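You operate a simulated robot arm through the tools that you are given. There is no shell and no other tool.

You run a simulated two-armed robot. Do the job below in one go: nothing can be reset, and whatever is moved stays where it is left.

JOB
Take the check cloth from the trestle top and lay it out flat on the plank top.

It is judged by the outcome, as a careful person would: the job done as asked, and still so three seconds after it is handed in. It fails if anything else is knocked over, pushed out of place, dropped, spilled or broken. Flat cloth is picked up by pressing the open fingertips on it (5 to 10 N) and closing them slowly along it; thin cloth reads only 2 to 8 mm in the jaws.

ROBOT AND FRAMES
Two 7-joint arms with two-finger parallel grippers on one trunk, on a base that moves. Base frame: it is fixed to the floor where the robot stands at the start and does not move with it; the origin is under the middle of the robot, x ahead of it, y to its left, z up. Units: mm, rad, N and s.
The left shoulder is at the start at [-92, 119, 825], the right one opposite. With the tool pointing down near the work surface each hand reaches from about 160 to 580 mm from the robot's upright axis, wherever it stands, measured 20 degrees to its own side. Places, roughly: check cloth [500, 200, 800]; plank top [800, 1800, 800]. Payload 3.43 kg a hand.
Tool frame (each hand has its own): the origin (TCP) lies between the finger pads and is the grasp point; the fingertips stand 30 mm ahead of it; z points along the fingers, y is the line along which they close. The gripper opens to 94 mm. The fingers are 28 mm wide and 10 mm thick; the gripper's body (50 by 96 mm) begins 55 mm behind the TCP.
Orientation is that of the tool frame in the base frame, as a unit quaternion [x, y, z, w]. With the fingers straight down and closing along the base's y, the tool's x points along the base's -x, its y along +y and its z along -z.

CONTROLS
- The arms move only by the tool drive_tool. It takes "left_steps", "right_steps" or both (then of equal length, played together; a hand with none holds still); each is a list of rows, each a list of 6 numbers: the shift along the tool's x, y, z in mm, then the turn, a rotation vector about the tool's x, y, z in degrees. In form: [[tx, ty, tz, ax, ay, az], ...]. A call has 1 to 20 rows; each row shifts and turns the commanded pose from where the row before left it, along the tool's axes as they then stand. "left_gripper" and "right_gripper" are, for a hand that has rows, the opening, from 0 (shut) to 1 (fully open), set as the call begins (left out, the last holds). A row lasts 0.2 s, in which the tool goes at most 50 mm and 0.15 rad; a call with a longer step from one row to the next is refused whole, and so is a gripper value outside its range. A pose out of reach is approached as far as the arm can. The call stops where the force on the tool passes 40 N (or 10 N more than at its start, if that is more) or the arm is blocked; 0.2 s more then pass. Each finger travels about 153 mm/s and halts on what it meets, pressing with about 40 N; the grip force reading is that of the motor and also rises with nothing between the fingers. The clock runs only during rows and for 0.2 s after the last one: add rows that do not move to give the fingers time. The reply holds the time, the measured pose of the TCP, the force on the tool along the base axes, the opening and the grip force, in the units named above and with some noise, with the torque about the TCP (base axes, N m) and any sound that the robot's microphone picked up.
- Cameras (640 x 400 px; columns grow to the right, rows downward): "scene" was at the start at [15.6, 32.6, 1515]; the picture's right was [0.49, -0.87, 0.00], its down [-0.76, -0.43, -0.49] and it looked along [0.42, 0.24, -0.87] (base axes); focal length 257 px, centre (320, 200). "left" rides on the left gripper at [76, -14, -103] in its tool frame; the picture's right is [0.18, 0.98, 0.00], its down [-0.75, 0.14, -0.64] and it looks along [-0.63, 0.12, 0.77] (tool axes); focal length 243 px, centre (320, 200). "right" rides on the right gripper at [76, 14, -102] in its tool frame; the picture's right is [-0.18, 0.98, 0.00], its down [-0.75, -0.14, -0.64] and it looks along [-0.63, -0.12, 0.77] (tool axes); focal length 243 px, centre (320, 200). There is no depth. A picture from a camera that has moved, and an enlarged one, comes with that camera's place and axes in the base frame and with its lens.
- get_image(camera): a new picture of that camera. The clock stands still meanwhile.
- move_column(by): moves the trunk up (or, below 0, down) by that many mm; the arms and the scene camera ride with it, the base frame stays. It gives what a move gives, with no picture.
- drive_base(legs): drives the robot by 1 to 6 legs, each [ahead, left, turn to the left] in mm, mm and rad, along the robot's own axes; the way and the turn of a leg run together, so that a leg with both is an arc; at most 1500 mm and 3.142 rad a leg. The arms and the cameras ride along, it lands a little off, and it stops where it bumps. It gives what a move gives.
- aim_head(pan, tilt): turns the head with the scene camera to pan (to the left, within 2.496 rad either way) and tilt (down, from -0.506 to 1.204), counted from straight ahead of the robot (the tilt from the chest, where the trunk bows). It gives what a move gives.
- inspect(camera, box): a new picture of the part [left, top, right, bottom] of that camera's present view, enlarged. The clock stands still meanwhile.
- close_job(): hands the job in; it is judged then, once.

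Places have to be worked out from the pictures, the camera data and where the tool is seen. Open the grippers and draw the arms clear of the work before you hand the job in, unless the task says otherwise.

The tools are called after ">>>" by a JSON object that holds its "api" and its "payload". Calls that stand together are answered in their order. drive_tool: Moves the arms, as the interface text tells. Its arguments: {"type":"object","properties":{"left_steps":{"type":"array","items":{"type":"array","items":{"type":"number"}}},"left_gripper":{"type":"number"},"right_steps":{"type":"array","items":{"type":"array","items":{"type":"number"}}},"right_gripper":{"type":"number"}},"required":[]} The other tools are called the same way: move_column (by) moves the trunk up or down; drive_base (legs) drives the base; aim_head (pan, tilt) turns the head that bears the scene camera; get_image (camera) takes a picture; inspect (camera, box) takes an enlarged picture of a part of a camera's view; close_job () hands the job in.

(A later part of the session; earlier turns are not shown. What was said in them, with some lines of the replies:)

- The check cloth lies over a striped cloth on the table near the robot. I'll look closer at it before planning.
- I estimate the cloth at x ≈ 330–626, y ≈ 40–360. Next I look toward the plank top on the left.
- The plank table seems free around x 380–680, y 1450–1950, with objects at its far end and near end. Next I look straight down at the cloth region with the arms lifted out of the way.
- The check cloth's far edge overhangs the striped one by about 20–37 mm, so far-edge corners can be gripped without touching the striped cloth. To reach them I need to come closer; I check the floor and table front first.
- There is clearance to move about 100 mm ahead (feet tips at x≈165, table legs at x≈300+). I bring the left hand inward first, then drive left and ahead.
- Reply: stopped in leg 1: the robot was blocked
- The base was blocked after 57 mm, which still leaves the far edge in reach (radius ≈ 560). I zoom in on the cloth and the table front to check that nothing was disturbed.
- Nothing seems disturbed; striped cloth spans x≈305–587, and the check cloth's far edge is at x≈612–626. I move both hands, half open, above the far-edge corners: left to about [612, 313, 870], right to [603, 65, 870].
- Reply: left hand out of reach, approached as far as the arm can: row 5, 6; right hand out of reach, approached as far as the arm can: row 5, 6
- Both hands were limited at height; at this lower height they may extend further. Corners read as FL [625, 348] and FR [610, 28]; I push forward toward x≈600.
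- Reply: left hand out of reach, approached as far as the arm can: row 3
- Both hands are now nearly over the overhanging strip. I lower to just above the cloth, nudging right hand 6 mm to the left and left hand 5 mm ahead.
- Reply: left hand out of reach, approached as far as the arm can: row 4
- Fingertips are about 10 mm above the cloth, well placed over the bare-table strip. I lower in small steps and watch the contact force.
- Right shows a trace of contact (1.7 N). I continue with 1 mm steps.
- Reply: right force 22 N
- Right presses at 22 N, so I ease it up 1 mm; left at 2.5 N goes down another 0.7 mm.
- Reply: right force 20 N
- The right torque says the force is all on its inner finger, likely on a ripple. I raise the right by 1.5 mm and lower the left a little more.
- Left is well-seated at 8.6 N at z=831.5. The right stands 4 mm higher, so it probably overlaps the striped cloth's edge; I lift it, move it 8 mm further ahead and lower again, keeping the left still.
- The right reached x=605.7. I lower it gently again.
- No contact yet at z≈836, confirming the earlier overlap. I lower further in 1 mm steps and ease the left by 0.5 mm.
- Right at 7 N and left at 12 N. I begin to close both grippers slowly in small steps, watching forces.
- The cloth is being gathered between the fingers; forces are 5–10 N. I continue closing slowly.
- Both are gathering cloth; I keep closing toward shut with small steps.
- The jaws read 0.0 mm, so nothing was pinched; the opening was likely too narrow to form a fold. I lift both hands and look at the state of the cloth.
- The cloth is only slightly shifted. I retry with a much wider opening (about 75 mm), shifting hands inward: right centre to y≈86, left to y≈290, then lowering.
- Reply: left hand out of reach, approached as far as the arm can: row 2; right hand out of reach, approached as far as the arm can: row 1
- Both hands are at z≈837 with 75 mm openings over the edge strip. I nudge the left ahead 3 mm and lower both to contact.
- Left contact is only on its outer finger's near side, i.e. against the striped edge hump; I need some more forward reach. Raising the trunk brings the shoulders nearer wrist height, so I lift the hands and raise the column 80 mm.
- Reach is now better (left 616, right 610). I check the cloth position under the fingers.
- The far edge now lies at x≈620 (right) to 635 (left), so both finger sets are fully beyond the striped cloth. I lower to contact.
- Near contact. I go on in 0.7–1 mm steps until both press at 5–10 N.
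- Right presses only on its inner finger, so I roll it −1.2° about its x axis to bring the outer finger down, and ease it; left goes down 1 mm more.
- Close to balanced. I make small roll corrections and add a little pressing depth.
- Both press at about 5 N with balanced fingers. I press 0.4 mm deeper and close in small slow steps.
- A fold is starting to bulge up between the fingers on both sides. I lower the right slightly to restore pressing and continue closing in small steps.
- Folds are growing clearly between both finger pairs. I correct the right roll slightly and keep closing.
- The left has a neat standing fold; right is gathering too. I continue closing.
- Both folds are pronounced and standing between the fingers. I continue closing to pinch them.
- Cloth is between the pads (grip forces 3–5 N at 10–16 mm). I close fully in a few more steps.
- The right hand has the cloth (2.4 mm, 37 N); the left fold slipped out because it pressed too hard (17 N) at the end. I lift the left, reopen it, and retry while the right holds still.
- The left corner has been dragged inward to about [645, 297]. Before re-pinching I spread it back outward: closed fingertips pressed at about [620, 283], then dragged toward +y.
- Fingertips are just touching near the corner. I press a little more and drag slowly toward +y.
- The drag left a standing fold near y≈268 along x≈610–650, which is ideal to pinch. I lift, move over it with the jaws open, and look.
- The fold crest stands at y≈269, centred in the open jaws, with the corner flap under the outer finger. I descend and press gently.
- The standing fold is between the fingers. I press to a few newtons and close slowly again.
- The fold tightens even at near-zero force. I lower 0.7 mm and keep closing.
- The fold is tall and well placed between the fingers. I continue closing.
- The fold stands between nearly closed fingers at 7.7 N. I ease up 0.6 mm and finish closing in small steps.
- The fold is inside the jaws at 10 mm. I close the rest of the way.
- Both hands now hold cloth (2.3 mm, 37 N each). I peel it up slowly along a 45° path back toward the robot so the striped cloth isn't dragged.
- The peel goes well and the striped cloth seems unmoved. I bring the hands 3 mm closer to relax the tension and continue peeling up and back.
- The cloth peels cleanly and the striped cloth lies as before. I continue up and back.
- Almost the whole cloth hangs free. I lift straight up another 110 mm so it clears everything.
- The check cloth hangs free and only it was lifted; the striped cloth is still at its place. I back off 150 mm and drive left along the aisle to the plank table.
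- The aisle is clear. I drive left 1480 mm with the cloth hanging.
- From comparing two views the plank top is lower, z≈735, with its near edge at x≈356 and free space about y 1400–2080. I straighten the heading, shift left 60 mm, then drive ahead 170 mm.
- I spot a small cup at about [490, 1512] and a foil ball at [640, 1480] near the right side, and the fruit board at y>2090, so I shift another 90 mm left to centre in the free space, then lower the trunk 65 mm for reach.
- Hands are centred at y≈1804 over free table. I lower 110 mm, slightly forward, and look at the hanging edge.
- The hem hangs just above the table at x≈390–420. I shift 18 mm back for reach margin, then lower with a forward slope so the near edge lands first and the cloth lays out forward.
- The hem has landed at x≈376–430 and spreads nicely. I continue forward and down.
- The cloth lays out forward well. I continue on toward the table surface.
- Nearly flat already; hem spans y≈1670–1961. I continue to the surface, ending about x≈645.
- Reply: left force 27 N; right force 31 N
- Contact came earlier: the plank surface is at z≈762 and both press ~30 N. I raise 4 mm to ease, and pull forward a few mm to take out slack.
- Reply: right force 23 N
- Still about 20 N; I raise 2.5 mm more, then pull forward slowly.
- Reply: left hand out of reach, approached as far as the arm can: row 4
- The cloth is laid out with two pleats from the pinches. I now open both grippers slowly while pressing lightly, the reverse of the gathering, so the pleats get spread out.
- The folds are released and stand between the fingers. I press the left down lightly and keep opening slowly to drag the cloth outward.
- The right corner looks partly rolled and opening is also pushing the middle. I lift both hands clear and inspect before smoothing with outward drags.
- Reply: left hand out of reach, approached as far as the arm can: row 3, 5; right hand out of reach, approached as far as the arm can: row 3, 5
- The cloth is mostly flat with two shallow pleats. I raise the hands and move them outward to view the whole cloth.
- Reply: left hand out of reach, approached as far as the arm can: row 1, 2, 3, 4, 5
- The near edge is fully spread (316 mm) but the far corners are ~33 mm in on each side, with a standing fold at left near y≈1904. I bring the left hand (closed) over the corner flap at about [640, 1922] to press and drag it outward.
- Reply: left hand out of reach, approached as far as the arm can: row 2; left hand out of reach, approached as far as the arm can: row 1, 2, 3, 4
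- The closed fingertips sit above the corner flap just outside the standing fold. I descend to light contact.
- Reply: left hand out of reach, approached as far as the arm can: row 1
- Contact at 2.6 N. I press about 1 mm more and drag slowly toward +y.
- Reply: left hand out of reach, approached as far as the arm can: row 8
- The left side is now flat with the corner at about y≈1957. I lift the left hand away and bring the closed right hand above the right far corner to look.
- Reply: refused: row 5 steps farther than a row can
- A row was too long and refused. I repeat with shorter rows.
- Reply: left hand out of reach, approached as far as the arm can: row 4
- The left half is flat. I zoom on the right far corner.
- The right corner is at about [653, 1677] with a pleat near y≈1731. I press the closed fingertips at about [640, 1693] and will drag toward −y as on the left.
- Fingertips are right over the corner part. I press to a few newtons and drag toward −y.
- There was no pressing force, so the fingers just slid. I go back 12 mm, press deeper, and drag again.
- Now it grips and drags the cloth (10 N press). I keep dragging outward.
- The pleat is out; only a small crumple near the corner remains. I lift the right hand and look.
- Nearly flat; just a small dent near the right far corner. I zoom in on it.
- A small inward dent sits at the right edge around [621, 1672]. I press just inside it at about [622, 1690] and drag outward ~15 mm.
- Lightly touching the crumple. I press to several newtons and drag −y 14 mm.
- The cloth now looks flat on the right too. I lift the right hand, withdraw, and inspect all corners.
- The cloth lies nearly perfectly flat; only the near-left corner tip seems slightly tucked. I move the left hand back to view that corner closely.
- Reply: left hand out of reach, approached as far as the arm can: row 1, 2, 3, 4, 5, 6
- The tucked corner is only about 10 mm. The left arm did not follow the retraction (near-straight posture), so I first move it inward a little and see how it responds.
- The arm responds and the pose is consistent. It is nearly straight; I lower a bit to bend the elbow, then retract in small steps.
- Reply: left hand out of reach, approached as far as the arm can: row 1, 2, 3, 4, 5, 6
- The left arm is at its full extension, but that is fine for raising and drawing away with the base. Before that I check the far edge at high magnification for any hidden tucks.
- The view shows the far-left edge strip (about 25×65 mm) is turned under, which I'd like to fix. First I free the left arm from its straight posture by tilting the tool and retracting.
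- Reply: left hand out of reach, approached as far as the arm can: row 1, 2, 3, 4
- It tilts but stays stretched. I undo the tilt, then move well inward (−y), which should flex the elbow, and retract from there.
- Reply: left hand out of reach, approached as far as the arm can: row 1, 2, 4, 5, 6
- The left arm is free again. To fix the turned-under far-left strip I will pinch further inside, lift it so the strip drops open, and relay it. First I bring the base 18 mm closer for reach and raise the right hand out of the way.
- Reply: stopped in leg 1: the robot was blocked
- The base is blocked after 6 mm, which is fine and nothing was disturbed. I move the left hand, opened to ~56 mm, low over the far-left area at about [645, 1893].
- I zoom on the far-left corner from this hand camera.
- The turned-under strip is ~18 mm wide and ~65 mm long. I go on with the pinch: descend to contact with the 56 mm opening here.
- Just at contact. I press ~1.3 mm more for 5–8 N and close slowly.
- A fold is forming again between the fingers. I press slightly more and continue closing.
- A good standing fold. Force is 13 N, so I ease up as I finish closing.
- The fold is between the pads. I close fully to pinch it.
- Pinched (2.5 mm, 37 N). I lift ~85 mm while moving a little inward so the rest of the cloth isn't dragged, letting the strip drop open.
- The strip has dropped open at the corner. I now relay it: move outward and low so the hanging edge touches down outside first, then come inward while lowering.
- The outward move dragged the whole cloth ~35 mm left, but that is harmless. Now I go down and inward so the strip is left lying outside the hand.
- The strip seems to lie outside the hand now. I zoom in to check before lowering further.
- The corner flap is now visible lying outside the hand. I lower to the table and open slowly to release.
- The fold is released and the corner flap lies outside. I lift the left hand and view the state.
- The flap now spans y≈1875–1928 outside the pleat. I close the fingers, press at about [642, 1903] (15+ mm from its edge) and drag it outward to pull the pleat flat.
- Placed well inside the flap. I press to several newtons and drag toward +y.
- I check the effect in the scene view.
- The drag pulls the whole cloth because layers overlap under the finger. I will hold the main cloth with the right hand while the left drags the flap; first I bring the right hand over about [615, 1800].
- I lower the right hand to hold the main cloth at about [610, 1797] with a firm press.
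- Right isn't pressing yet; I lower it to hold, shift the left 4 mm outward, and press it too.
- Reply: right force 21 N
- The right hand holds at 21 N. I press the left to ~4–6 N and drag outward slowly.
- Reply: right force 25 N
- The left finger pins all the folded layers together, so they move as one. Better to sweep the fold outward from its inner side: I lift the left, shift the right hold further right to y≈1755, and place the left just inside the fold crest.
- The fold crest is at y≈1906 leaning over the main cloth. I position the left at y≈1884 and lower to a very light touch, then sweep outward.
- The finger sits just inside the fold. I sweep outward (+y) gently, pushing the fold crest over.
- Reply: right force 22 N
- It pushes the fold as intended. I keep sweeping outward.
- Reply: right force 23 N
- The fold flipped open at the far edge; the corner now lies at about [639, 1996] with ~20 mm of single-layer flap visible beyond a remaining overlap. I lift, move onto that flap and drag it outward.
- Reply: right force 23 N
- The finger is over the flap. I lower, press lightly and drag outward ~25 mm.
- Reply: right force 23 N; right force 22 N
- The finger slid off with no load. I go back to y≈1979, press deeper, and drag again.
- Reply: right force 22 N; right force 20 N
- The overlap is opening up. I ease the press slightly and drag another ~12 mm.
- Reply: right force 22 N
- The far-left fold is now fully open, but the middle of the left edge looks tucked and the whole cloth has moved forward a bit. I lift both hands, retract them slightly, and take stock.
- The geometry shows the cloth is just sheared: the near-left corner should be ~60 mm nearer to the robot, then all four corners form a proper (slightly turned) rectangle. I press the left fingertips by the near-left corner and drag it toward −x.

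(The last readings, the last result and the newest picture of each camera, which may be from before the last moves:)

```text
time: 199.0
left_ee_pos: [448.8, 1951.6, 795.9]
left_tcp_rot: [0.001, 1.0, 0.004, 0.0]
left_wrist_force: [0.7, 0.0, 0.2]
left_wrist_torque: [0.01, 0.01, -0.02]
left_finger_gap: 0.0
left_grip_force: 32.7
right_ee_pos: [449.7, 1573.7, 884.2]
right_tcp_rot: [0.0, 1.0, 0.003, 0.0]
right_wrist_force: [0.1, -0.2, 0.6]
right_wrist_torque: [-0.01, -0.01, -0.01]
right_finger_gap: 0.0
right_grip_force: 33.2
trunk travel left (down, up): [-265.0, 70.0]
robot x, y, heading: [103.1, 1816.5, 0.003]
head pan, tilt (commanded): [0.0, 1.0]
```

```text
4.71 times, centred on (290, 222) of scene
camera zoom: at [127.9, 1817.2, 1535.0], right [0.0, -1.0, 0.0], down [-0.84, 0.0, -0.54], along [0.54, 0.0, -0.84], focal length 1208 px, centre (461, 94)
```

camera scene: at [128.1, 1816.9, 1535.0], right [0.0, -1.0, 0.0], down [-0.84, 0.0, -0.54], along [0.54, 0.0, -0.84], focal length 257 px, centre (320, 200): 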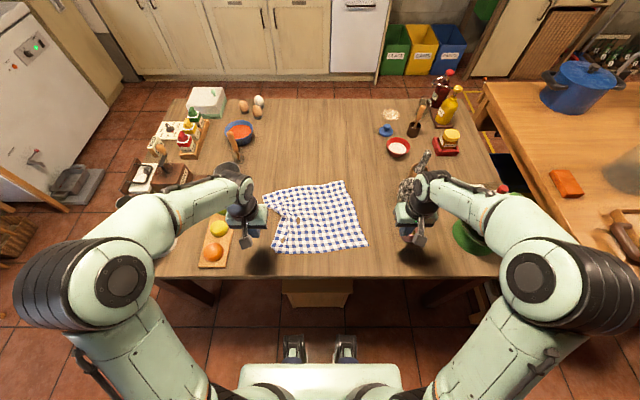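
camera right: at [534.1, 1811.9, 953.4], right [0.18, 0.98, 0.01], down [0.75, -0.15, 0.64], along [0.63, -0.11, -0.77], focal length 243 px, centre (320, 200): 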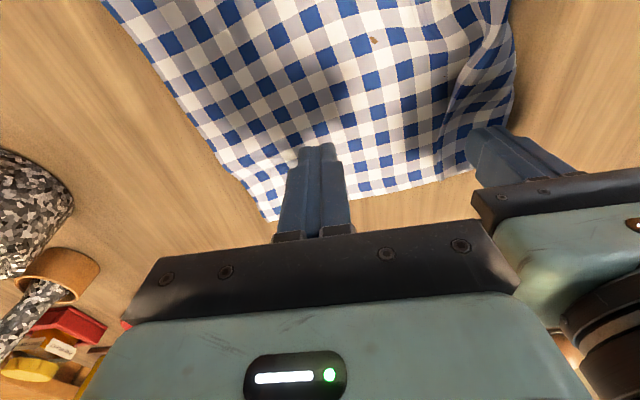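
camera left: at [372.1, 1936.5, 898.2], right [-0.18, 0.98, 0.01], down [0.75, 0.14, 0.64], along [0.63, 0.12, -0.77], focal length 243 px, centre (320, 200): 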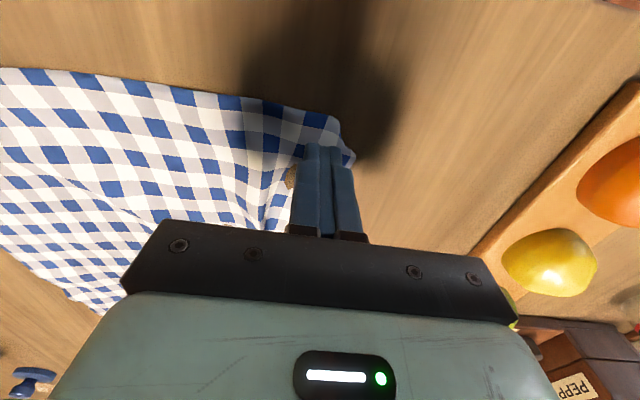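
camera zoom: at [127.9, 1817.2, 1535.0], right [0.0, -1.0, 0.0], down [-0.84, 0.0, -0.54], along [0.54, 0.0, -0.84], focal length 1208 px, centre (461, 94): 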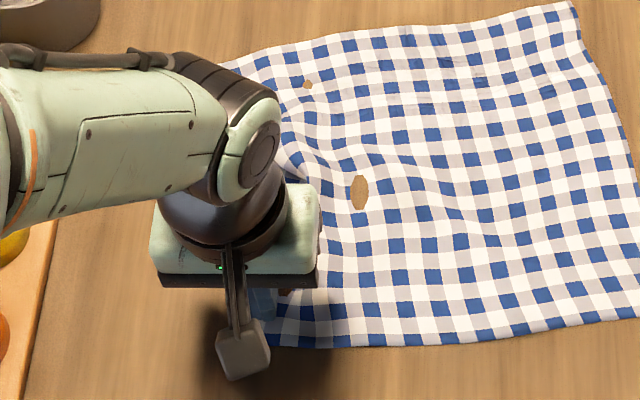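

The fingertips are right on the near-left corner area. I press to several newtons and drag toward −x slowly.

>>> {"api": "drive_tool", "payload": {"left_steps": [[0, 0, 2, 0, 0, 0], [0, 0, 1.5, 0, 0, 0], [0, 0, 1, 0, 0, 0], [0, 0, 0, 0, 0, 0]]}}

>>> {"api": "drive_tool", "payload": {"left_steps": [[2, 0, 0, 0, 0, 0], [2, 0, 0, 0, 0, 0], [2, 0, 0, 0, 0, 0], [2.5, 0, 0, 0, 0, 0], [2.5, 0, 0, 0, 0, 0], [2.5, 0, 0, 0, 0, 0], [2.5, 0, 0, 0, 0, 0], [2.5, 0, 0, 0, 0, 0], [0, 0, 0, 0, 0, 0]]}}

>>> {"api": "get_image", "payload": {"camera": "left"}}

>>> {"api": "inspect", "payload": {"camera": "scene", "box": [240, 160, 420, 280]}}

```text
time: 200.0
left_ee_pos: [449.6, 1952.2, 794.3]
left_tcp_rot: [0.0, 1.0, 0.003, 0.0]
left_wrist_force: [-0.1, 0.4, -0.3]
left_wrist_torque: [-0.02, -0.02, -0.03]
left_finger_gap: 0.1
left_grip_force: 33.3
right_ee_pos: [450.4, 1574.8, 883.8]
right_tcp_rot: [0.0, 1.0, 0.003, -0.001]
right_wrist_force: [-0.5, 0.3, -0.1]
right_wrist_torque: [0.04, -0.01, -0.02]
right_finger_gap: 0.0
right_grip_force: 32.5
trunk travel left (down, up): [-265.0, 70.0]
robot x, y, heading: [101.5, 1813.4, 0.001]
head pan, tilt (commanded): [0.0, 1.0]
```

```text
time: 202.0
left_ee_pos: [430.1, 1951.0, 793.2]
left_tcp_rot: [0.0, 1.0, 0.003, 0.0]
left_wrist_force: [-0.3, -0.5, -0.8]
left_wrist_torque: [-0.01, 0.03, 0.0]
left_finger_gap: 0.3
left_grip_force: 32.8
right_ee_pos: [449.8, 1574.7, 883.1]
right_tcp_rot: [0.001, 1.0, 0.002, 0.0]
right_wrist_force: [-0.5, 0.4, 0.9]
right_wrist_torque: [0.01, -0.03, -0.01]
right_finger_gap: 0.2
right_grip_force: 33.0
trunk travel left (down, up): [-265.0, 70.0]
robot x, y, heading: [98.7, 1816.5, 0.003]
head pan, tilt (commanded): [0.0, 1.0]
```

```text
taken
camera left: at [354.1, 1935.3, 894.8], right [-0.18, 0.98, 0.01], down [0.75, 0.14, 0.64], along [0.63, 0.12, -0.77], focal length 243 px, centre (320, 200)
```

left: 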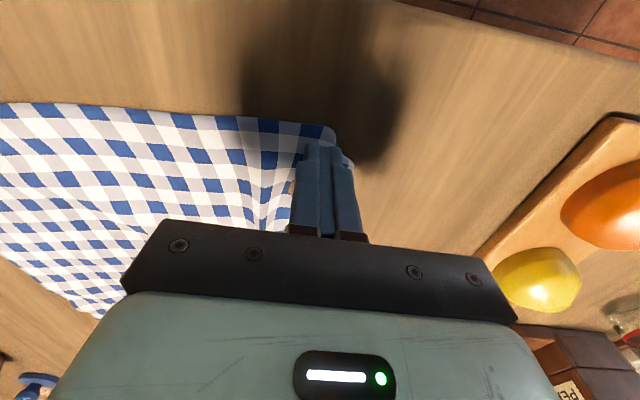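

```text
3.33 times, centred on (330, 220) of scene
camera zoom: at [127.9, 1817.2, 1535.0], right [0.0, -1.0, 0.0], down [-0.84, 0.0, -0.54], along [0.54, 0.0, -0.84], focal length 856 px, centre (287, 133)
```

zoom: 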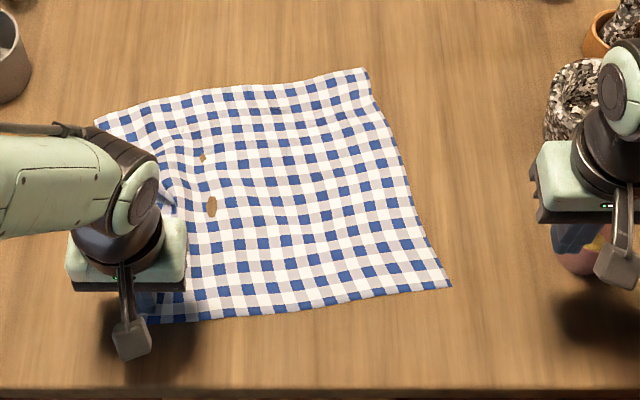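

The corner moved a bit even at near-zero force. I press ~1.5 mm more and continue dragging.

>>> {"api": "drive_tool", "payload": {"left_steps": [[-8, 0, -3, 0, 0, 0], [0, 0, 3, 0, 0, 0], [0, 0, 1, 0, 0, 0], [0, 0, 1, 0, 0, 0], [0, 0, 0, 0, 0, 0]]}}

>>> {"api": "drive_tool", "payload": {"left_steps": [[2, 0, 0, 0, 0, 0], [2, 0, 0, 0, 0, 0], [2, 0, 0, 0, 0, 0], [2.5, 0, 0, 0, 0, 0], [2.5, 0, 0, 0, 0, 0], [2.5, 0, 0, 0, 0, 0], [2.5, 0, 0, 0, 0, 0], [2.5, 0, 0, 0, 0, 0], [0, 0, 0, 0, 0, 0]]}}

>>> {"api": "get_image", "payload": {"camera": "left"}}

>>> {"api": "inspect", "payload": {"camera": "scene", "box": [240, 160, 420, 280]}}

```text
time: 203.2
left_ee_pos: [437.7, 1950.1, 792.3]
left_tcp_rot: [0.0, 1.0, 0.004, 0.0]
left_wrist_force: [0.5, 0.1, 10.5]
left_wrist_torque: [0.01, 0.05, -0.02]
left_finger_gap: 0.3
left_grip_force: 33.2
right_ee_pos: [449.5, 1574.1, 884.8]
right_tcp_rot: [0.0, 1.0, 0.002, 0.0]
right_wrist_force: [0.1, -0.3, -0.3]
right_wrist_torque: [-0.01, 0.0, 0.04]
right_finger_gap: 0.0
right_grip_force: 33.0
trunk travel left (down, up): [-265.0, 70.0]
robot x, y, heading: [97.2, 1816.9, 0.002]
head pan, tilt (commanded): [0.0, 1.0]
```

```text
time: 205.2
left_ee_pos: [419.5, 1952.0, 791.3]
left_tcp_rot: [0.001, 1.0, 0.004, 0.001]
left_wrist_force: [4.2, 1.0, 16.5]
left_wrist_torque: [0.06, -0.02, -0.02]
left_finger_gap: 0.0
left_grip_force: 33.3
right_ee_pos: [450.3, 1573.8, 883.2]
right_tcp_rot: [0.001, 1.0, 0.003, 0.0]
right_wrist_force: [0.2, 0.9, -0.3]
right_wrist_torque: [-0.04, 0.0, 0.04]
right_finger_gap: 0.2
right_grip_force: 32.9
trunk travel left (down, up): [-265.0, 70.0]
robot x, y, heading: [101.2, 1818.3, -0.0]
head pan, tilt (commanded): [0.0, 1.0]
```

```text
taken
camera left: at [343.0, 1935.8, 893.3], right [-0.18, 0.98, 0.01], down [0.75, 0.14, 0.64], along [0.63, 0.12, -0.77], focal length 243 px, centre (320, 200)
```

left: 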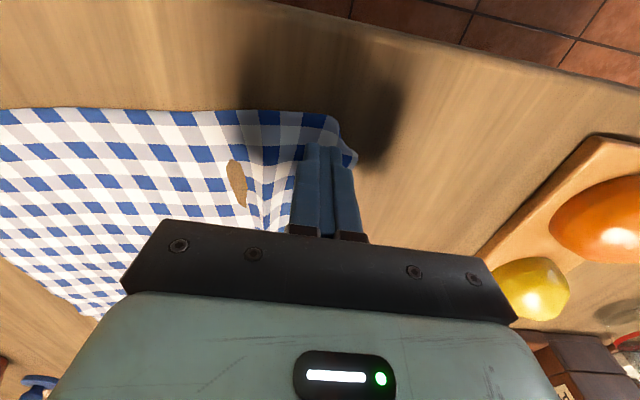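

```text
3.33 times, centred on (330, 220) of scene
camera zoom: at [127.6, 1816.9, 1535.0], right [0.0, -1.0, 0.0], down [-0.84, 0.0, -0.54], along [0.54, 0.0, -0.84], focal length 856 px, centre (287, 133)
```

zoom: 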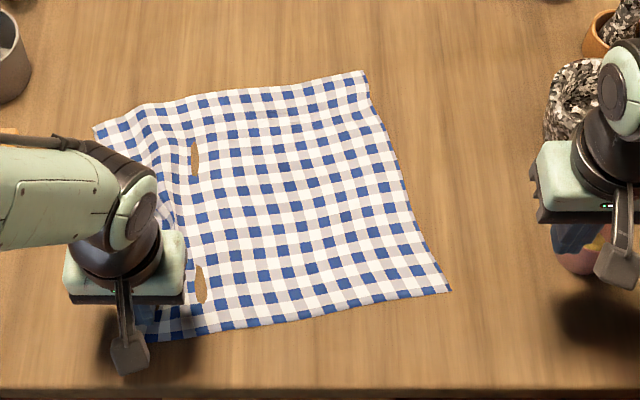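

It drags well now; the corner is at x≈393. I ease the press and pull another ~14 mm.

>>> {"api": "drive_tool", "payload": {"left_steps": [[0, 0, -0.5, 0, 0, 0], [2, 0, 0, 0, 0, 0], [2, 0, 0, 0, 0, 0], [2, 0, 0, 0, 0, 0], [2, 0, 0, 0, 0, 0], [2, 0, 0, 0, 0, 0], [2, 0, 0, 0, 0, 0], [2, 0, 0, 0, 0, 0], [0, 0, 0, 0, 0, 0]]}}

>>> {"api": "drive_tool", "payload": {"left_steps": [[0, 0, -5, 0, 0, 0], [0, 0, -20, 0, 0, 0], [0, 10, -30, 0, 0, 0], [0, 30, -20, 0, 0, 0], [0, 40, -20, 0, 0, 0], [0, 40, 0, 0, 0, 0]]}}

>>> {"api": "inspect", "payload": {"camera": "scene", "box": [240, 160, 420, 280]}}

```text
time: 207.2
left_ee_pos: [403.5, 1951.7, 792.3]
left_tcp_rot: [0.001, 1.0, 0.003, -0.001]
left_wrist_force: [1.6, -1.6, 9.7]
left_wrist_torque: [0.04, 0.0, -0.02]
left_finger_gap: 0.0
left_grip_force: 33.0
right_ee_pos: [449.2, 1574.5, 883.1]
right_tcp_rot: [0.0, 1.0, 0.003, 0.0]
right_wrist_force: [0.9, 0.3, -0.3]
right_wrist_torque: [-0.02, -0.02, -0.01]
right_finger_gap: 0.0
right_grip_force: 32.4
trunk travel left (down, up): [-265.0, 70.0]
robot x, y, heading: [100.8, 1816.3, -0.003]
head pan, tilt (commanded): [0.0, 1.0]
```

```text
time: 208.6
left_ee_pos: [405.3, 2071.8, 889.3]
left_tcp_rot: [0.0, 1.0, 0.004, -0.001]
left_wrist_force: [0.9, -0.9, 0.4]
left_wrist_torque: [0.02, -0.05, 0.0]
left_finger_gap: 0.3
left_grip_force: 33.0
right_ee_pos: [449.7, 1574.4, 884.0]
right_tcp_rot: [0.0, 1.0, 0.002, 0.0]
right_wrist_force: [0.3, 0.5, 0.4]
right_wrist_torque: [0.0, 0.0, 0.02]
right_finger_gap: 0.0
right_grip_force: 33.0
trunk travel left (down, up): [-265.0, 70.0]
robot x, y, heading: [103.1, 1814.5, 0.001]
head pan, tilt (commanded): [0.0, 1.0]
```

```text
3.33 times, centred on (330, 220) of scene
camera zoom: at [128.0, 1817.9, 1535.0], right [0.0, -1.0, 0.0], down [-0.84, 0.0, -0.54], along [0.54, 0.0, -0.84], focal length 856 px, centre (287, 133)
```

zoom: 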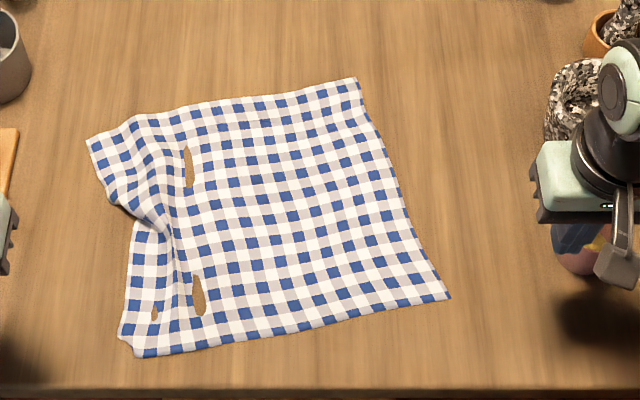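

Much better: now a clean turned rectangle with just a dent in the left edge. I zoom in on it.

>>> {"api": "inspect", "payload": {"camera": "scene", "box": [260, 195, 310, 270]}}

>>> {"api": "get_image", "payload": {"camera": "left"}}

```text
5.33 times, centred on (285, 232) of scene
camera zoom: at [128.0, 1817.9, 1535.0], right [0.0, -1.0, 0.0], down [-0.84, 0.0, -0.54], along [0.54, 0.0, -0.84], focal length 1369 px, centre (507, 27)
```

zoom: 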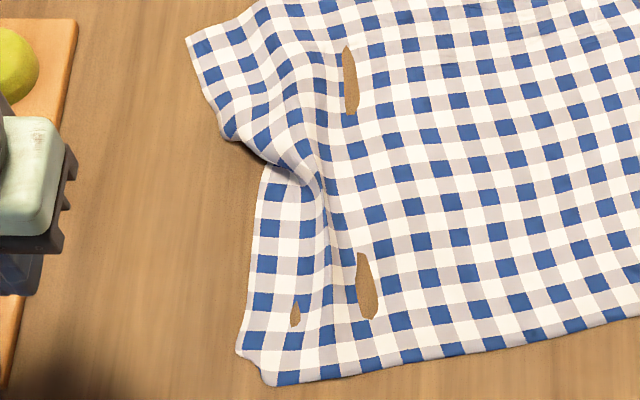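

```text
taken
camera left: at [328.4, 2056.8, 990.0], right [-0.18, 0.98, 0.01], down [0.75, 0.14, 0.64], along [0.63, 0.12, -0.77], focal length 243 px, centre (320, 200)
```

left: 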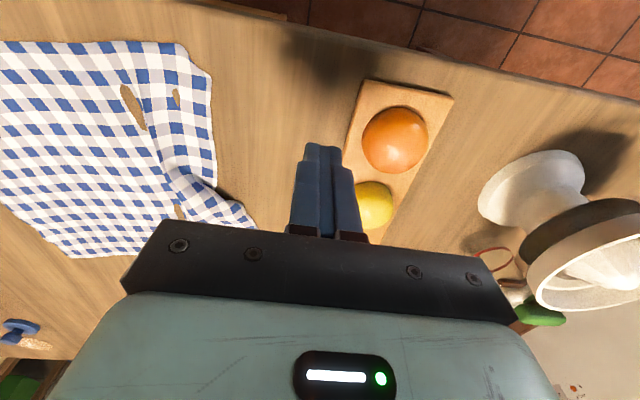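

An overlap remains where the far-left part lies ~27 mm too near. I press on that part at about [597, 2008] and drag it forward (+x) and slightly outward.

>>> {"api": "drive_tool", "payload": {"left_steps": [[-10, -20, 0, 0, 0, 0], [-30, -20, 0, 0, 0, 0], [-35, -15, 0, 0, 0, 0], [-38, -8, 0, 0, 0, 0], [-38, 0, 10, 0, 0, 0], [-38, 0, 20, 0, 0, 0], [0, 0, 25, 0, 0, 0], [0, 0, 0, 0, 0, 0]]}}

>>> {"api": "get_image", "payload": {"camera": "left"}}

```text
time: 210.4
left_ee_pos: [594.4, 2006.4, 830.5]
left_tcp_rot: [0.001, 1.0, 0.003, 0.0]
left_wrist_force: [-0.9, -0.6, 0.6]
left_wrist_torque: [-0.01, -0.01, -0.03]
left_finger_gap: 0.4
left_grip_force: 32.8
right_ee_pos: [449.8, 1574.5, 882.9]
right_tcp_rot: [0.0, 1.0, 0.003, 0.0]
right_wrist_force: [-0.8, -0.4, -0.7]
right_wrist_torque: [-0.01, 0.01, 0.0]
right_finger_gap: 0.0
right_grip_force: 32.7
trunk travel left (down, up): [-265.0, 70.0]
robot x, y, heading: [100.7, 1815.0, 0.003]
head pan, tilt (commanded): [0.0, 1.0]
```

```text
taken
camera left: at [518.1, 1992.0, 932.7], right [-0.18, 0.98, 0.01], down [0.75, 0.14, 0.64], along [0.63, 0.12, -0.77], focal length 243 px, centre (320, 200)
```

left: 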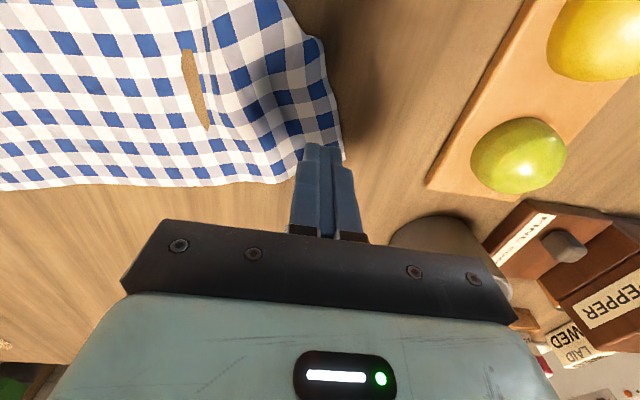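

The finger is ~10 mm inside the far edge at the corner. I lower, press and drag +x with a bit of +y.

>>> {"api": "drive_tool", "payload": {"left_steps": [[0, 0, 20, 0, 0, 0], [0, 0, 14, 0, 0, 0], [0, 0, 3, 0, 0, 0], [0, 0, 1.5, 0, 0, 0], [0, 0, 1, 0, 0, 0], [0, 0, 0, 0, 0, 0]]}}

```text
time: 211.8
left_ee_pos: [594.8, 2008.7, 792.3]
left_tcp_rot: [0.001, 1.0, 0.003, 0.0]
left_wrist_force: [-0.7, -0.5, -0.4]
left_wrist_torque: [0.0, 0.01, -0.02]
left_finger_gap: 0.0
left_grip_force: 33.0
right_ee_pos: [450.0, 1574.8, 882.2]
right_tcp_rot: [0.0, 1.0, 0.002, -0.001]
right_wrist_force: [-0.8, -0.5, 0.1]
right_wrist_torque: [-0.02, -0.01, -0.01]
right_finger_gap: 0.0
right_grip_force: 32.9
trunk travel left (down, up): [-265.0, 70.0]
robot x, y, heading: [101.4, 1817.7, -0.002]
head pan, tilt (commanded): [0.0, 1.0]
```

>>> {"api": "drive_tool", "payload": {"left_steps": [[0, 0, 1.2, 0, 0, 0], [0, 0, 0.7, 0, 0, 0], [-2, 0, 0, 0, 0, 0], [-2, 0.5, 0, 0, 0, 0], [-2, 0.5, 0, 0, 0, 0], [-2, 0.5, 0, 0, 0, 0], [-2, 0.5, 0, 0, 0, 0], [-2, 0.5, 0, 0, 0, 0], [0, 0, 0, 0, 0, 0]]}}

>>> {"api": "inspect", "payload": {"camera": "scene", "box": [240, 160, 420, 280]}}

>>> {"api": "get_image", "payload": {"camera": "left"}}

```text
time: 213.8
left_ee_pos: [606.5, 2011.4, 791.1]
left_tcp_rot: [0.001, 1.0, 0.004, 0.001]
left_wrist_force: [-3.3, -0.4, 13.3]
left_wrist_torque: [-0.02, 0.09, -0.03]
left_finger_gap: 0.0
left_grip_force: 32.5
right_ee_pos: [449.0, 1574.3, 883.6]
right_tcp_rot: [0.0, 1.0, 0.003, 0.001]
right_wrist_force: [-0.3, 0.0, 0.0]
right_wrist_torque: [-0.03, 0.02, 0.0]
right_finger_gap: 0.2
right_grip_force: 33.2
trunk travel left (down, up): [-265.0, 70.0]
robot x, y, heading: [97.2, 1817.1, -0.001]
head pan, tilt (commanded): [0.0, 1.0]
```

```text
3.33 times, centred on (330, 220) of scene
camera zoom: at [126.5, 1816.7, 1535.1], right [0.0, -1.0, 0.0], down [-0.84, 0.0, -0.54], along [0.54, 0.0, -0.84], focal length 856 px, centre (287, 133)
```

zoom: 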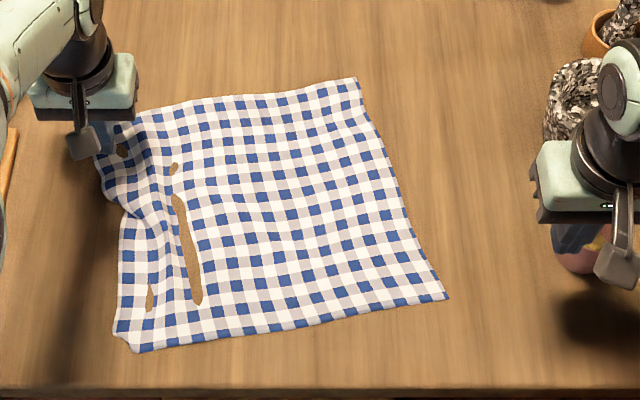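

```text
taken
camera left: at [530.0, 1995.2, 893.1], right [-0.18, 0.98, 0.01], down [0.75, 0.14, 0.64], along [0.63, 0.12, -0.76], focal length 243 px, centre (320, 200)
```

left: 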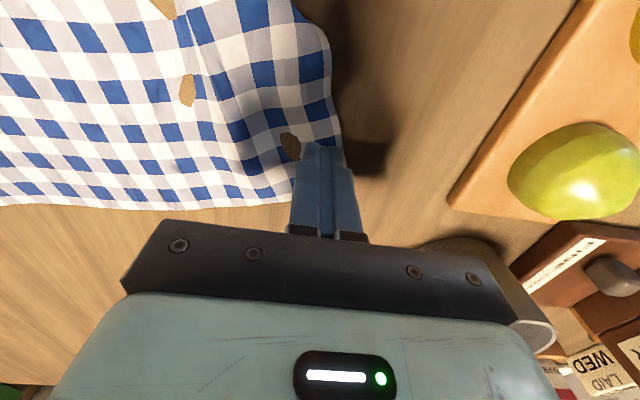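

The left edge straightens nicely. I continue the drag forward by ~14 mm.

>>> {"api": "drive_tool", "payload": {"left_steps": [[0, 0, -0.3, 0, 0, 0], [-2, 0.5, 0, 0, 0, 0], [-2, 0.5, 0, 0, 0, 0], [-2, 0.5, 0, 0, 0, 0], [-2, 0.5, 0, 0, 0, 0], [-2, 0.5, 0, 0, 0, 0], [-2, 0.5, 0, 0, 0, 0], [-2, 0.5, 0, 0, 0, 0], [0, 0, 0, 0, 0, 0]]}}

>>> {"api": "inspect", "payload": {"camera": "scene", "box": [240, 160, 420, 280]}}

>>> {"api": "get_image", "payload": {"camera": "left"}}

```text
time: 215.8
left_ee_pos: [619.8, 2013.9, 791.2]
left_tcp_rot: [0.001, 1.0, 0.004, 0.0]
left_wrist_force: [-2.3, -0.3, 10.5]
left_wrist_torque: [-0.01, 0.07, -0.02]
left_finger_gap: 0.0
left_grip_force: 32.7
right_ee_pos: [449.1, 1573.5, 882.8]
right_tcp_rot: [0.0, 1.0, 0.002, 0.001]
right_wrist_force: [0.0, -0.4, -0.4]
right_wrist_torque: [0.02, 0.03, -0.04]
right_finger_gap: 0.0
right_grip_force: 33.0
trunk travel left (down, up): [-265.0, 70.0]
robot x, y, heading: [98.2, 1818.0, -0.0]
head pan, tilt (commanded): [0.0, 1.0]
```

```text
3.33 times, centred on (330, 220) of scene
camera zoom: at [126.7, 1816.7, 1535.0], right [0.0, -1.0, 0.0], down [-0.84, 0.0, -0.54], along [0.54, 0.0, -0.84], focal length 856 px, centre (287, 133)
```

zoom: 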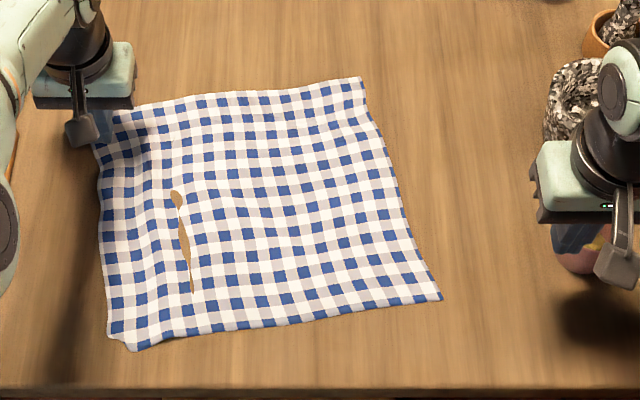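

```text
taken
camera left: at [543.3, 1998.1, 893.2], right [-0.18, 0.98, 0.01], down [0.75, 0.14, 0.64], along [0.63, 0.12, -0.77], focal length 243 px, centre (320, 200)
```

left: 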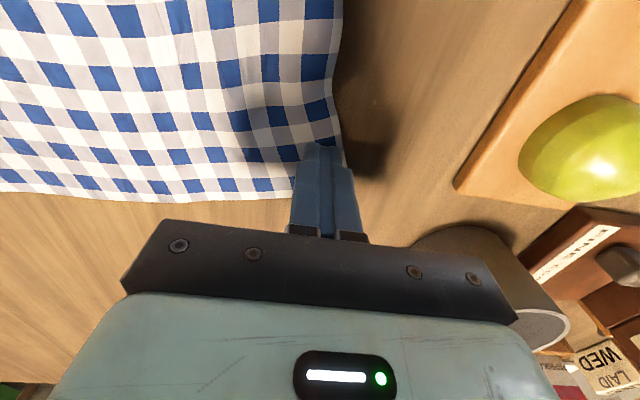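

Excellent: the cloth is now an even, flat rectangle. I lift the left hand straight up and withdraw it.

>>> {"api": "drive_tool", "payload": {"left_steps": [[0, 0, -4, 0, 0, 0], [0, 0, -12, 0, 0, 0], [0, 0, -25, 0, 0, 0], [15, 5, -30, 0, 0, 0], [30, 5, -25, 0, 0, 0], [35, 5, -20, 0, 0, 0], [40, 5, -10, 0, 0, 0], [40, 5, 0, 0, 0, 0], [40, 0, 0, 0, 0, 0]]}}

>>> {"api": "inspect", "payload": {"camera": "scene", "box": [240, 160, 420, 280]}}

>>> {"api": "inspect", "payload": {"camera": "scene", "box": [255, 180, 315, 265]}}

>>> {"api": "inspect", "payload": {"camera": "scene", "box": [310, 175, 380, 255]}}

```text
time: 217.8
left_ee_pos: [420.4, 2038.6, 920.4]
left_tcp_rot: [0.002, 1.0, 0.004, 0.001]
left_wrist_force: [-0.1, -1.2, 0.6]
left_wrist_torque: [-0.02, 0.03, -0.02]
left_finger_gap: 0.0
left_grip_force: 33.4
right_ee_pos: [448.6, 1574.6, 883.1]
right_tcp_rot: [0.0, 1.0, 0.003, 0.001]
right_wrist_force: [-1.2, 0.0, 0.2]
right_wrist_torque: [0.01, 0.01, 0.01]
right_finger_gap: 0.0
right_grip_force: 33.0
trunk travel left (down, up): [-265.0, 70.0]
robot x, y, heading: [99.4, 1817.1, 0.0]
head pan, tilt (commanded): [0.0, 1.0]
```

```text
3.33 times, centred on (330, 220) of scene
camera zoom: at [126.8, 1817.2, 1535.0], right [0.0, -1.0, 0.0], down [-0.84, 0.0, -0.54], along [0.54, 0.0, -0.84], focal length 856 px, centre (287, 133)
```

zoom: 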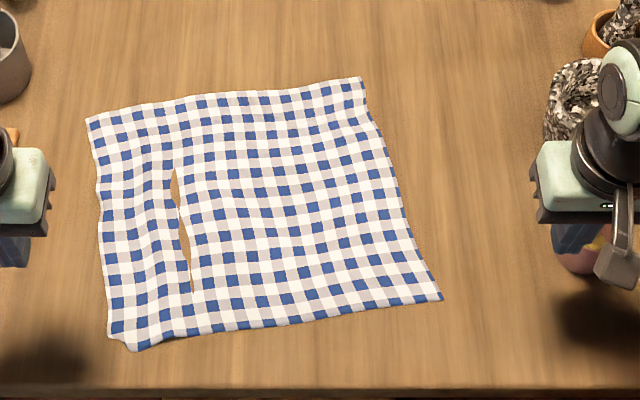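

```text
4.71 times, centred on (285, 222) of scene
camera zoom: at [126.8, 1817.2, 1535.0], right [0.0, -1.0, 0.0], down [-0.84, 0.0, -0.54], along [0.54, 0.0, -0.84], focal length 1208 px, centre (485, 94)
```

zoom: 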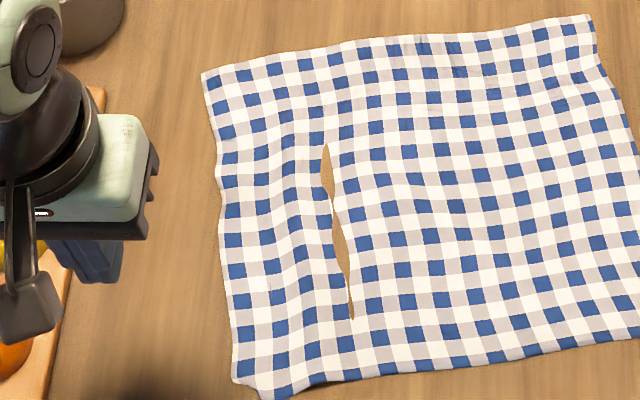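

```text
5.00 times, centred on (345, 215) of scene
camera zoom: at [126.8, 1817.2, 1535.0], right [0.0, -1.0, 0.0], down [-0.84, 0.0, -0.54], along [0.54, 0.0, -0.84], focal length 1284 px, centre (195, 125)
```

zoom: 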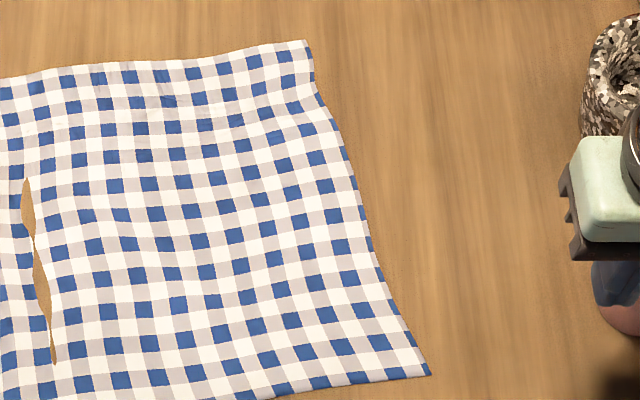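

The cloth lies spread with all four corners out (sides ≈308, 272, 312, 253 mm) and fully on the table. I check the relief from the hand cameras.

>>> {"api": "get_image", "payload": {"camera": "left"}}

>>> {"api": "get_image", "payload": {"camera": "right"}}

>>> {"api": "inspect", "payload": {"camera": "left", "box": [0, 60, 290, 240]}}

```text
taken
camera left: at [344.5, 2022.9, 1021.0], right [-0.18, 0.98, 0.01], down [0.75, 0.13, 0.64], along [0.63, 0.12, -0.77], focal length 243 px, centre (320, 200)
```

left: 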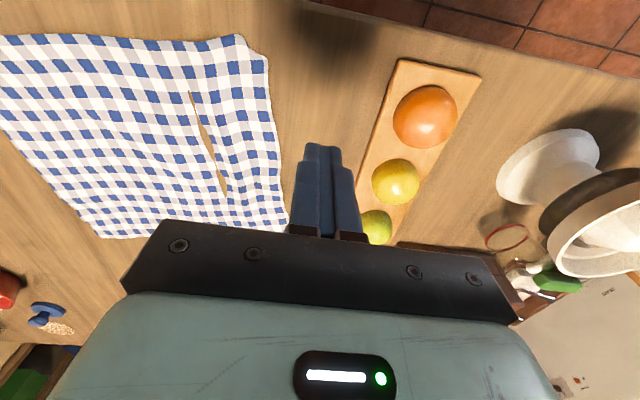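

```text
taken
camera right: at [374.0, 1589.7, 986.5], right [0.18, 0.98, 0.01], down [0.75, -0.14, 0.64], along [0.63, -0.11, -0.77], focal length 243 px, centre (320, 200)
```

right: 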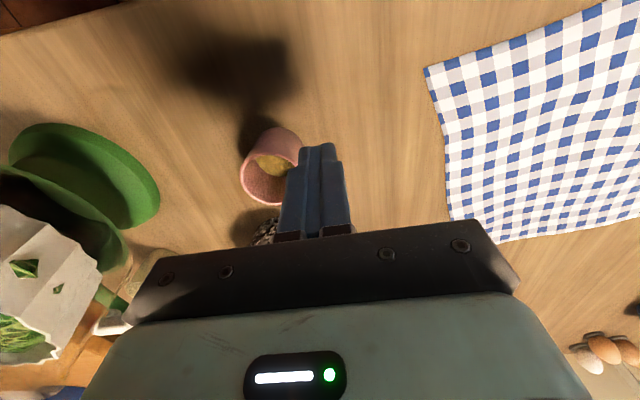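

```text
2.21 times, centred on (145, 150) of left
camera zoom: at [344.5, 2022.9, 1021.0], right [-0.18, 0.98, 0.01], down [0.75, 0.13, 0.64], along [0.63, 0.12, -0.77], focal length 535 px, centre (706, 310)
```

zoom: 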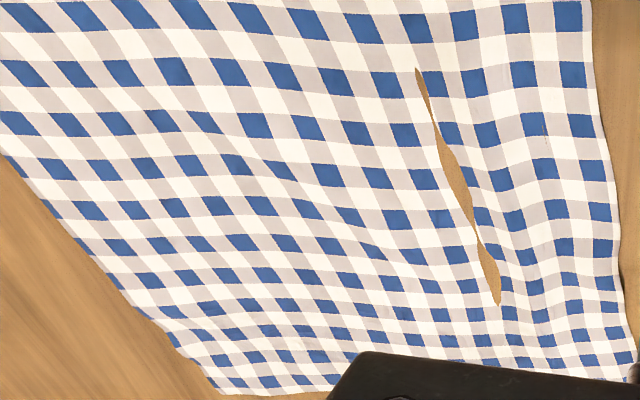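

The cloth is flat with only faint ripples. I raise both hands clear, open the grippers, and then back the robot off.

>>> {"api": "drive_tool", "payload": {"left_steps": [[0, 0, -40, 0, 0, 0], [10, -10, -40, 0, 0, 0], [15, -20, -30, 0, 0, 0], [15, -20, 0, 0, 0, 0], [0, 0, 0, 0, 0, 0]], "right_steps": [[0, 0, -40, 0, 0, 0], [10, 10, -40, 0, 0, 0], [15, 20, -30, 0, 0, 0], [15, 20, 0, 0, 0, 0], [0, 0, 0, 0, 0, 0]]}}

>>> {"api": "drive_tool", "payload": {"left_steps": [[0, 0, 0, 0, 0, 0], [0, 0, 0, 0, 0, 0], [0, 0, 0, 0, 0, 0]], "right_steps": [[0, 0, 0, 0, 0, 0], [0, 0, 0, 0, 0, 0], [0, 0, 0, 0, 0, 0]], "left_gripper": 1.0, "right_gripper": 1.0}}

>>> {"api": "drive_base", "payload": {"legs": [[-300, 0, 0]]}}

>>> {"api": "aim_head", "payload": {"pan": 0.0, "tilt": 0.75}}

>>> {"api": "get_image", "payload": {"camera": "scene"}}

>>> {"api": "inspect", "payload": {"camera": "scene", "box": [240, 160, 420, 280]}}

```text
time: 219.0
left_ee_pos: [382.3, 1989.2, 1026.8]
left_tcp_rot: [0.001, 1.0, 0.003, 0.0]
left_wrist_force: [-0.3, 0.4, -0.3]
left_wrist_torque: [0.0, -0.02, 0.01]
left_finger_gap: 0.0
left_grip_force: 33.1
right_ee_pos: [411.4, 1623.3, 993.4]
right_tcp_rot: [0.0, 1.0, 0.003, 0.0]
right_wrist_force: [0.5, -0.5, 0.3]
right_wrist_torque: [0.0, -0.03, 0.01]
right_finger_gap: 0.0
right_grip_force: 33.4
trunk travel left (down, up): [-265.0, 70.0]
robot x, y, heading: [100.1, 1817.3, 0.003]
head pan, tilt (commanded): [0.0, 1.0]
```

```text
time: 219.8
left_ee_pos: [379.6, 1988.2, 1026.3]
left_tcp_rot: [0.0, 1.0, 0.004, 0.0]
left_wrist_force: [-0.1, -0.4, 0.2]
left_wrist_torque: [0.04, -0.03, -0.02]
left_finger_gap: 94.1
left_grip_force: 0.1
right_ee_pos: [411.7, 1622.9, 992.6]
right_tcp_rot: [0.0, 1.0, 0.003, 0.0]
right_wrist_force: [-0.1, -0.8, -0.7]
right_wrist_torque: [0.01, -0.04, 0.02]
right_finger_gap: 93.9
right_grip_force: 0.0
trunk travel left (down, up): [-265.0, 70.0]
robot x, y, heading: [101.1, 1816.4, 0.001]
head pan, tilt (commanded): [0.0, 1.0]
```

```text
time: 221.8
left_ee_pos: [79.9, 1988.7, 1026.4]
left_tcp_rot: [0.001, 1.0, 0.004, 0.0]
left_wrist_force: [0.1, 0.8, 0.7]
left_wrist_torque: [0.02, -0.02, 0.0]
left_finger_gap: 94.0
left_grip_force: 0.0
right_ee_pos: [111.7, 1623.7, 992.3]
right_tcp_rot: [0.0, 1.0, 0.002, 0.0]
right_wrist_force: [-0.5, -1.0, -0.2]
right_wrist_torque: [0.0, 0.0, 0.0]
right_finger_gap: 94.0
right_grip_force: 0.0
trunk travel left (down, up): [-265.0, 70.0]
robot x, y, heading: [-199.1, 1814.4, 0.003]
head pan, tilt (commanded): [0.0, 1.0]
```

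```text
time: 222.6
left_ee_pos: [80.7, 1988.7, 1027.6]
left_tcp_rot: [0.001, 1.0, 0.003, 0.001]
left_wrist_force: [0.8, 0.8, 0.4]
left_wrist_torque: [-0.03, -0.02, 0.01]
left_finger_gap: 93.8
left_grip_force: 0.1
right_ee_pos: [110.3, 1624.3, 992.9]
right_tcp_rot: [0.0, 1.0, 0.003, 0.001]
right_wrist_force: [0.8, 0.0, 0.4]
right_wrist_torque: [0.02, 0.01, -0.01]
right_finger_gap: 94.1
right_grip_force: 0.1
trunk travel left (down, up): [-265.0, 70.0]
robot x, y, heading: [-198.8, 1818.1, -0.002]
head pan, tilt (commanded): [0.0, 0.75]
```

```text
taken
camera scene: at [-158.1, 1817.2, 1554.1], right [0.0, -1.0, 0.0], down [-0.68, 0.0, -0.73], along [0.73, 0.0, -0.68], focal length 257 px, centre (320, 200)
```

scene: 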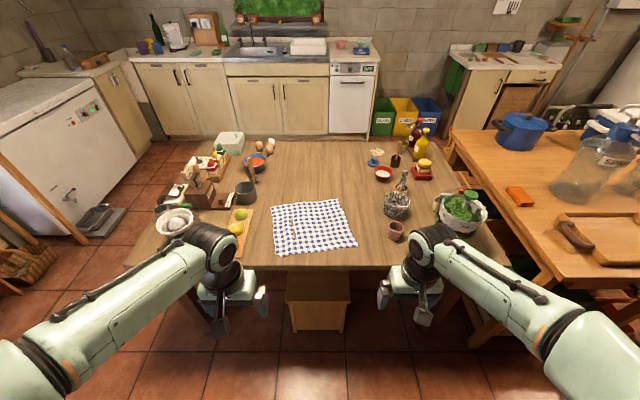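

```text
3.33 times, centred on (330, 220) of scene
camera zoom: at [-158.1, 1817.2, 1554.1], right [0.0, -1.0, 0.0], down [-0.68, 0.0, -0.73], along [0.73, 0.0, -0.68], focal length 856 px, centre (287, 133)
```

zoom: 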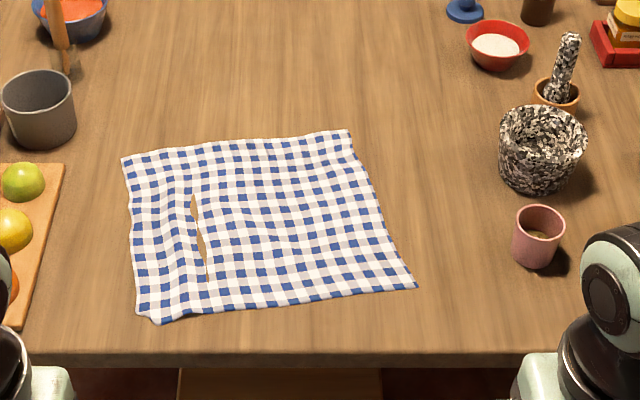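

The cloth is flat on the plank top, and the objects around it are in place. I take one look back at the trestle top to confirm the striped cloth and the rest are undisturbed.

>>> {"api": "aim_head", "payload": {"pan": -1.0, "tilt": 0.5}}

>>> {"api": "get_image", "payload": {"camera": "scene"}}

```text
time: 223.9
left_ee_pos: [79.8, 1988.9, 1025.7]
left_tcp_rot: [0.002, 1.0, 0.004, 0.0]
left_wrist_force: [-1.1, 0.2, 0.4]
left_wrist_torque: [-0.02, 0.02, 0.0]
left_finger_gap: 93.8
left_grip_force: 0.0
right_ee_pos: [111.3, 1623.2, 991.3]
right_tcp_rot: [0.0, 1.0, 0.003, 0.0]
right_wrist_force: [0.3, -0.3, -0.2]
right_wrist_torque: [-0.02, 0.01, -0.02]
right_finger_gap: 94.3
right_grip_force: 0.1
trunk travel left (down, up): [-265.0, 70.0]
robot x, y, heading: [-200.4, 1814.6, -0.006]
head pan, tilt (commanded): [-1.0, 0.499]
```

```text
taken
camera scene: at [-191.8, 1740.7, 1576.1], right [-0.84, -0.54, 0.0], down [-0.26, 0.4, -0.88], along [0.47, -0.74, -0.48], focal length 257 px, centre (320, 200)
```

scene: 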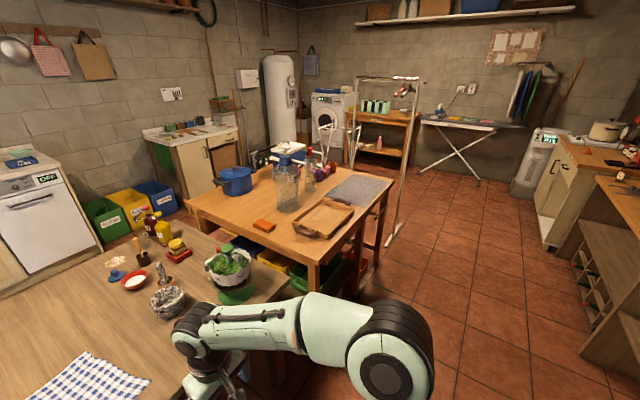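

The striped cloth and everything else on the trestle are undisturbed. The check cloth lies flat on the plank top, and the grippers are open and clear, so I hand the job in.

>>> {"api": "close_job", "payload": {}}

```text
The job is handed in.
```

The check cloth is off the trestle top and lying flat on the plank top, and the job is handed in.

- **Cloth:** all four corners are out, and the whole cloth is on the table at least 35 mm in from the near edge. It lies turned by about 10 degrees. Faint ripples remain on its left side, and the tip of the near-left corner (about 10 mm) is still turned under.
- **Laying out:** it took more than one try. The far-left edge first landed turned under. While fixing it I shifted the whole cloth, then pulled the corners straight again.
- **Other objects:** in the last pictures the striped cloth and the things on both tables looked undisturbed. The base stopped against something twice, once at each table, and I saw nothing knocked or moved either time.
- **Robot:** the grippers are open, the arms are clear of the work, and the base is backed off 300 mm.
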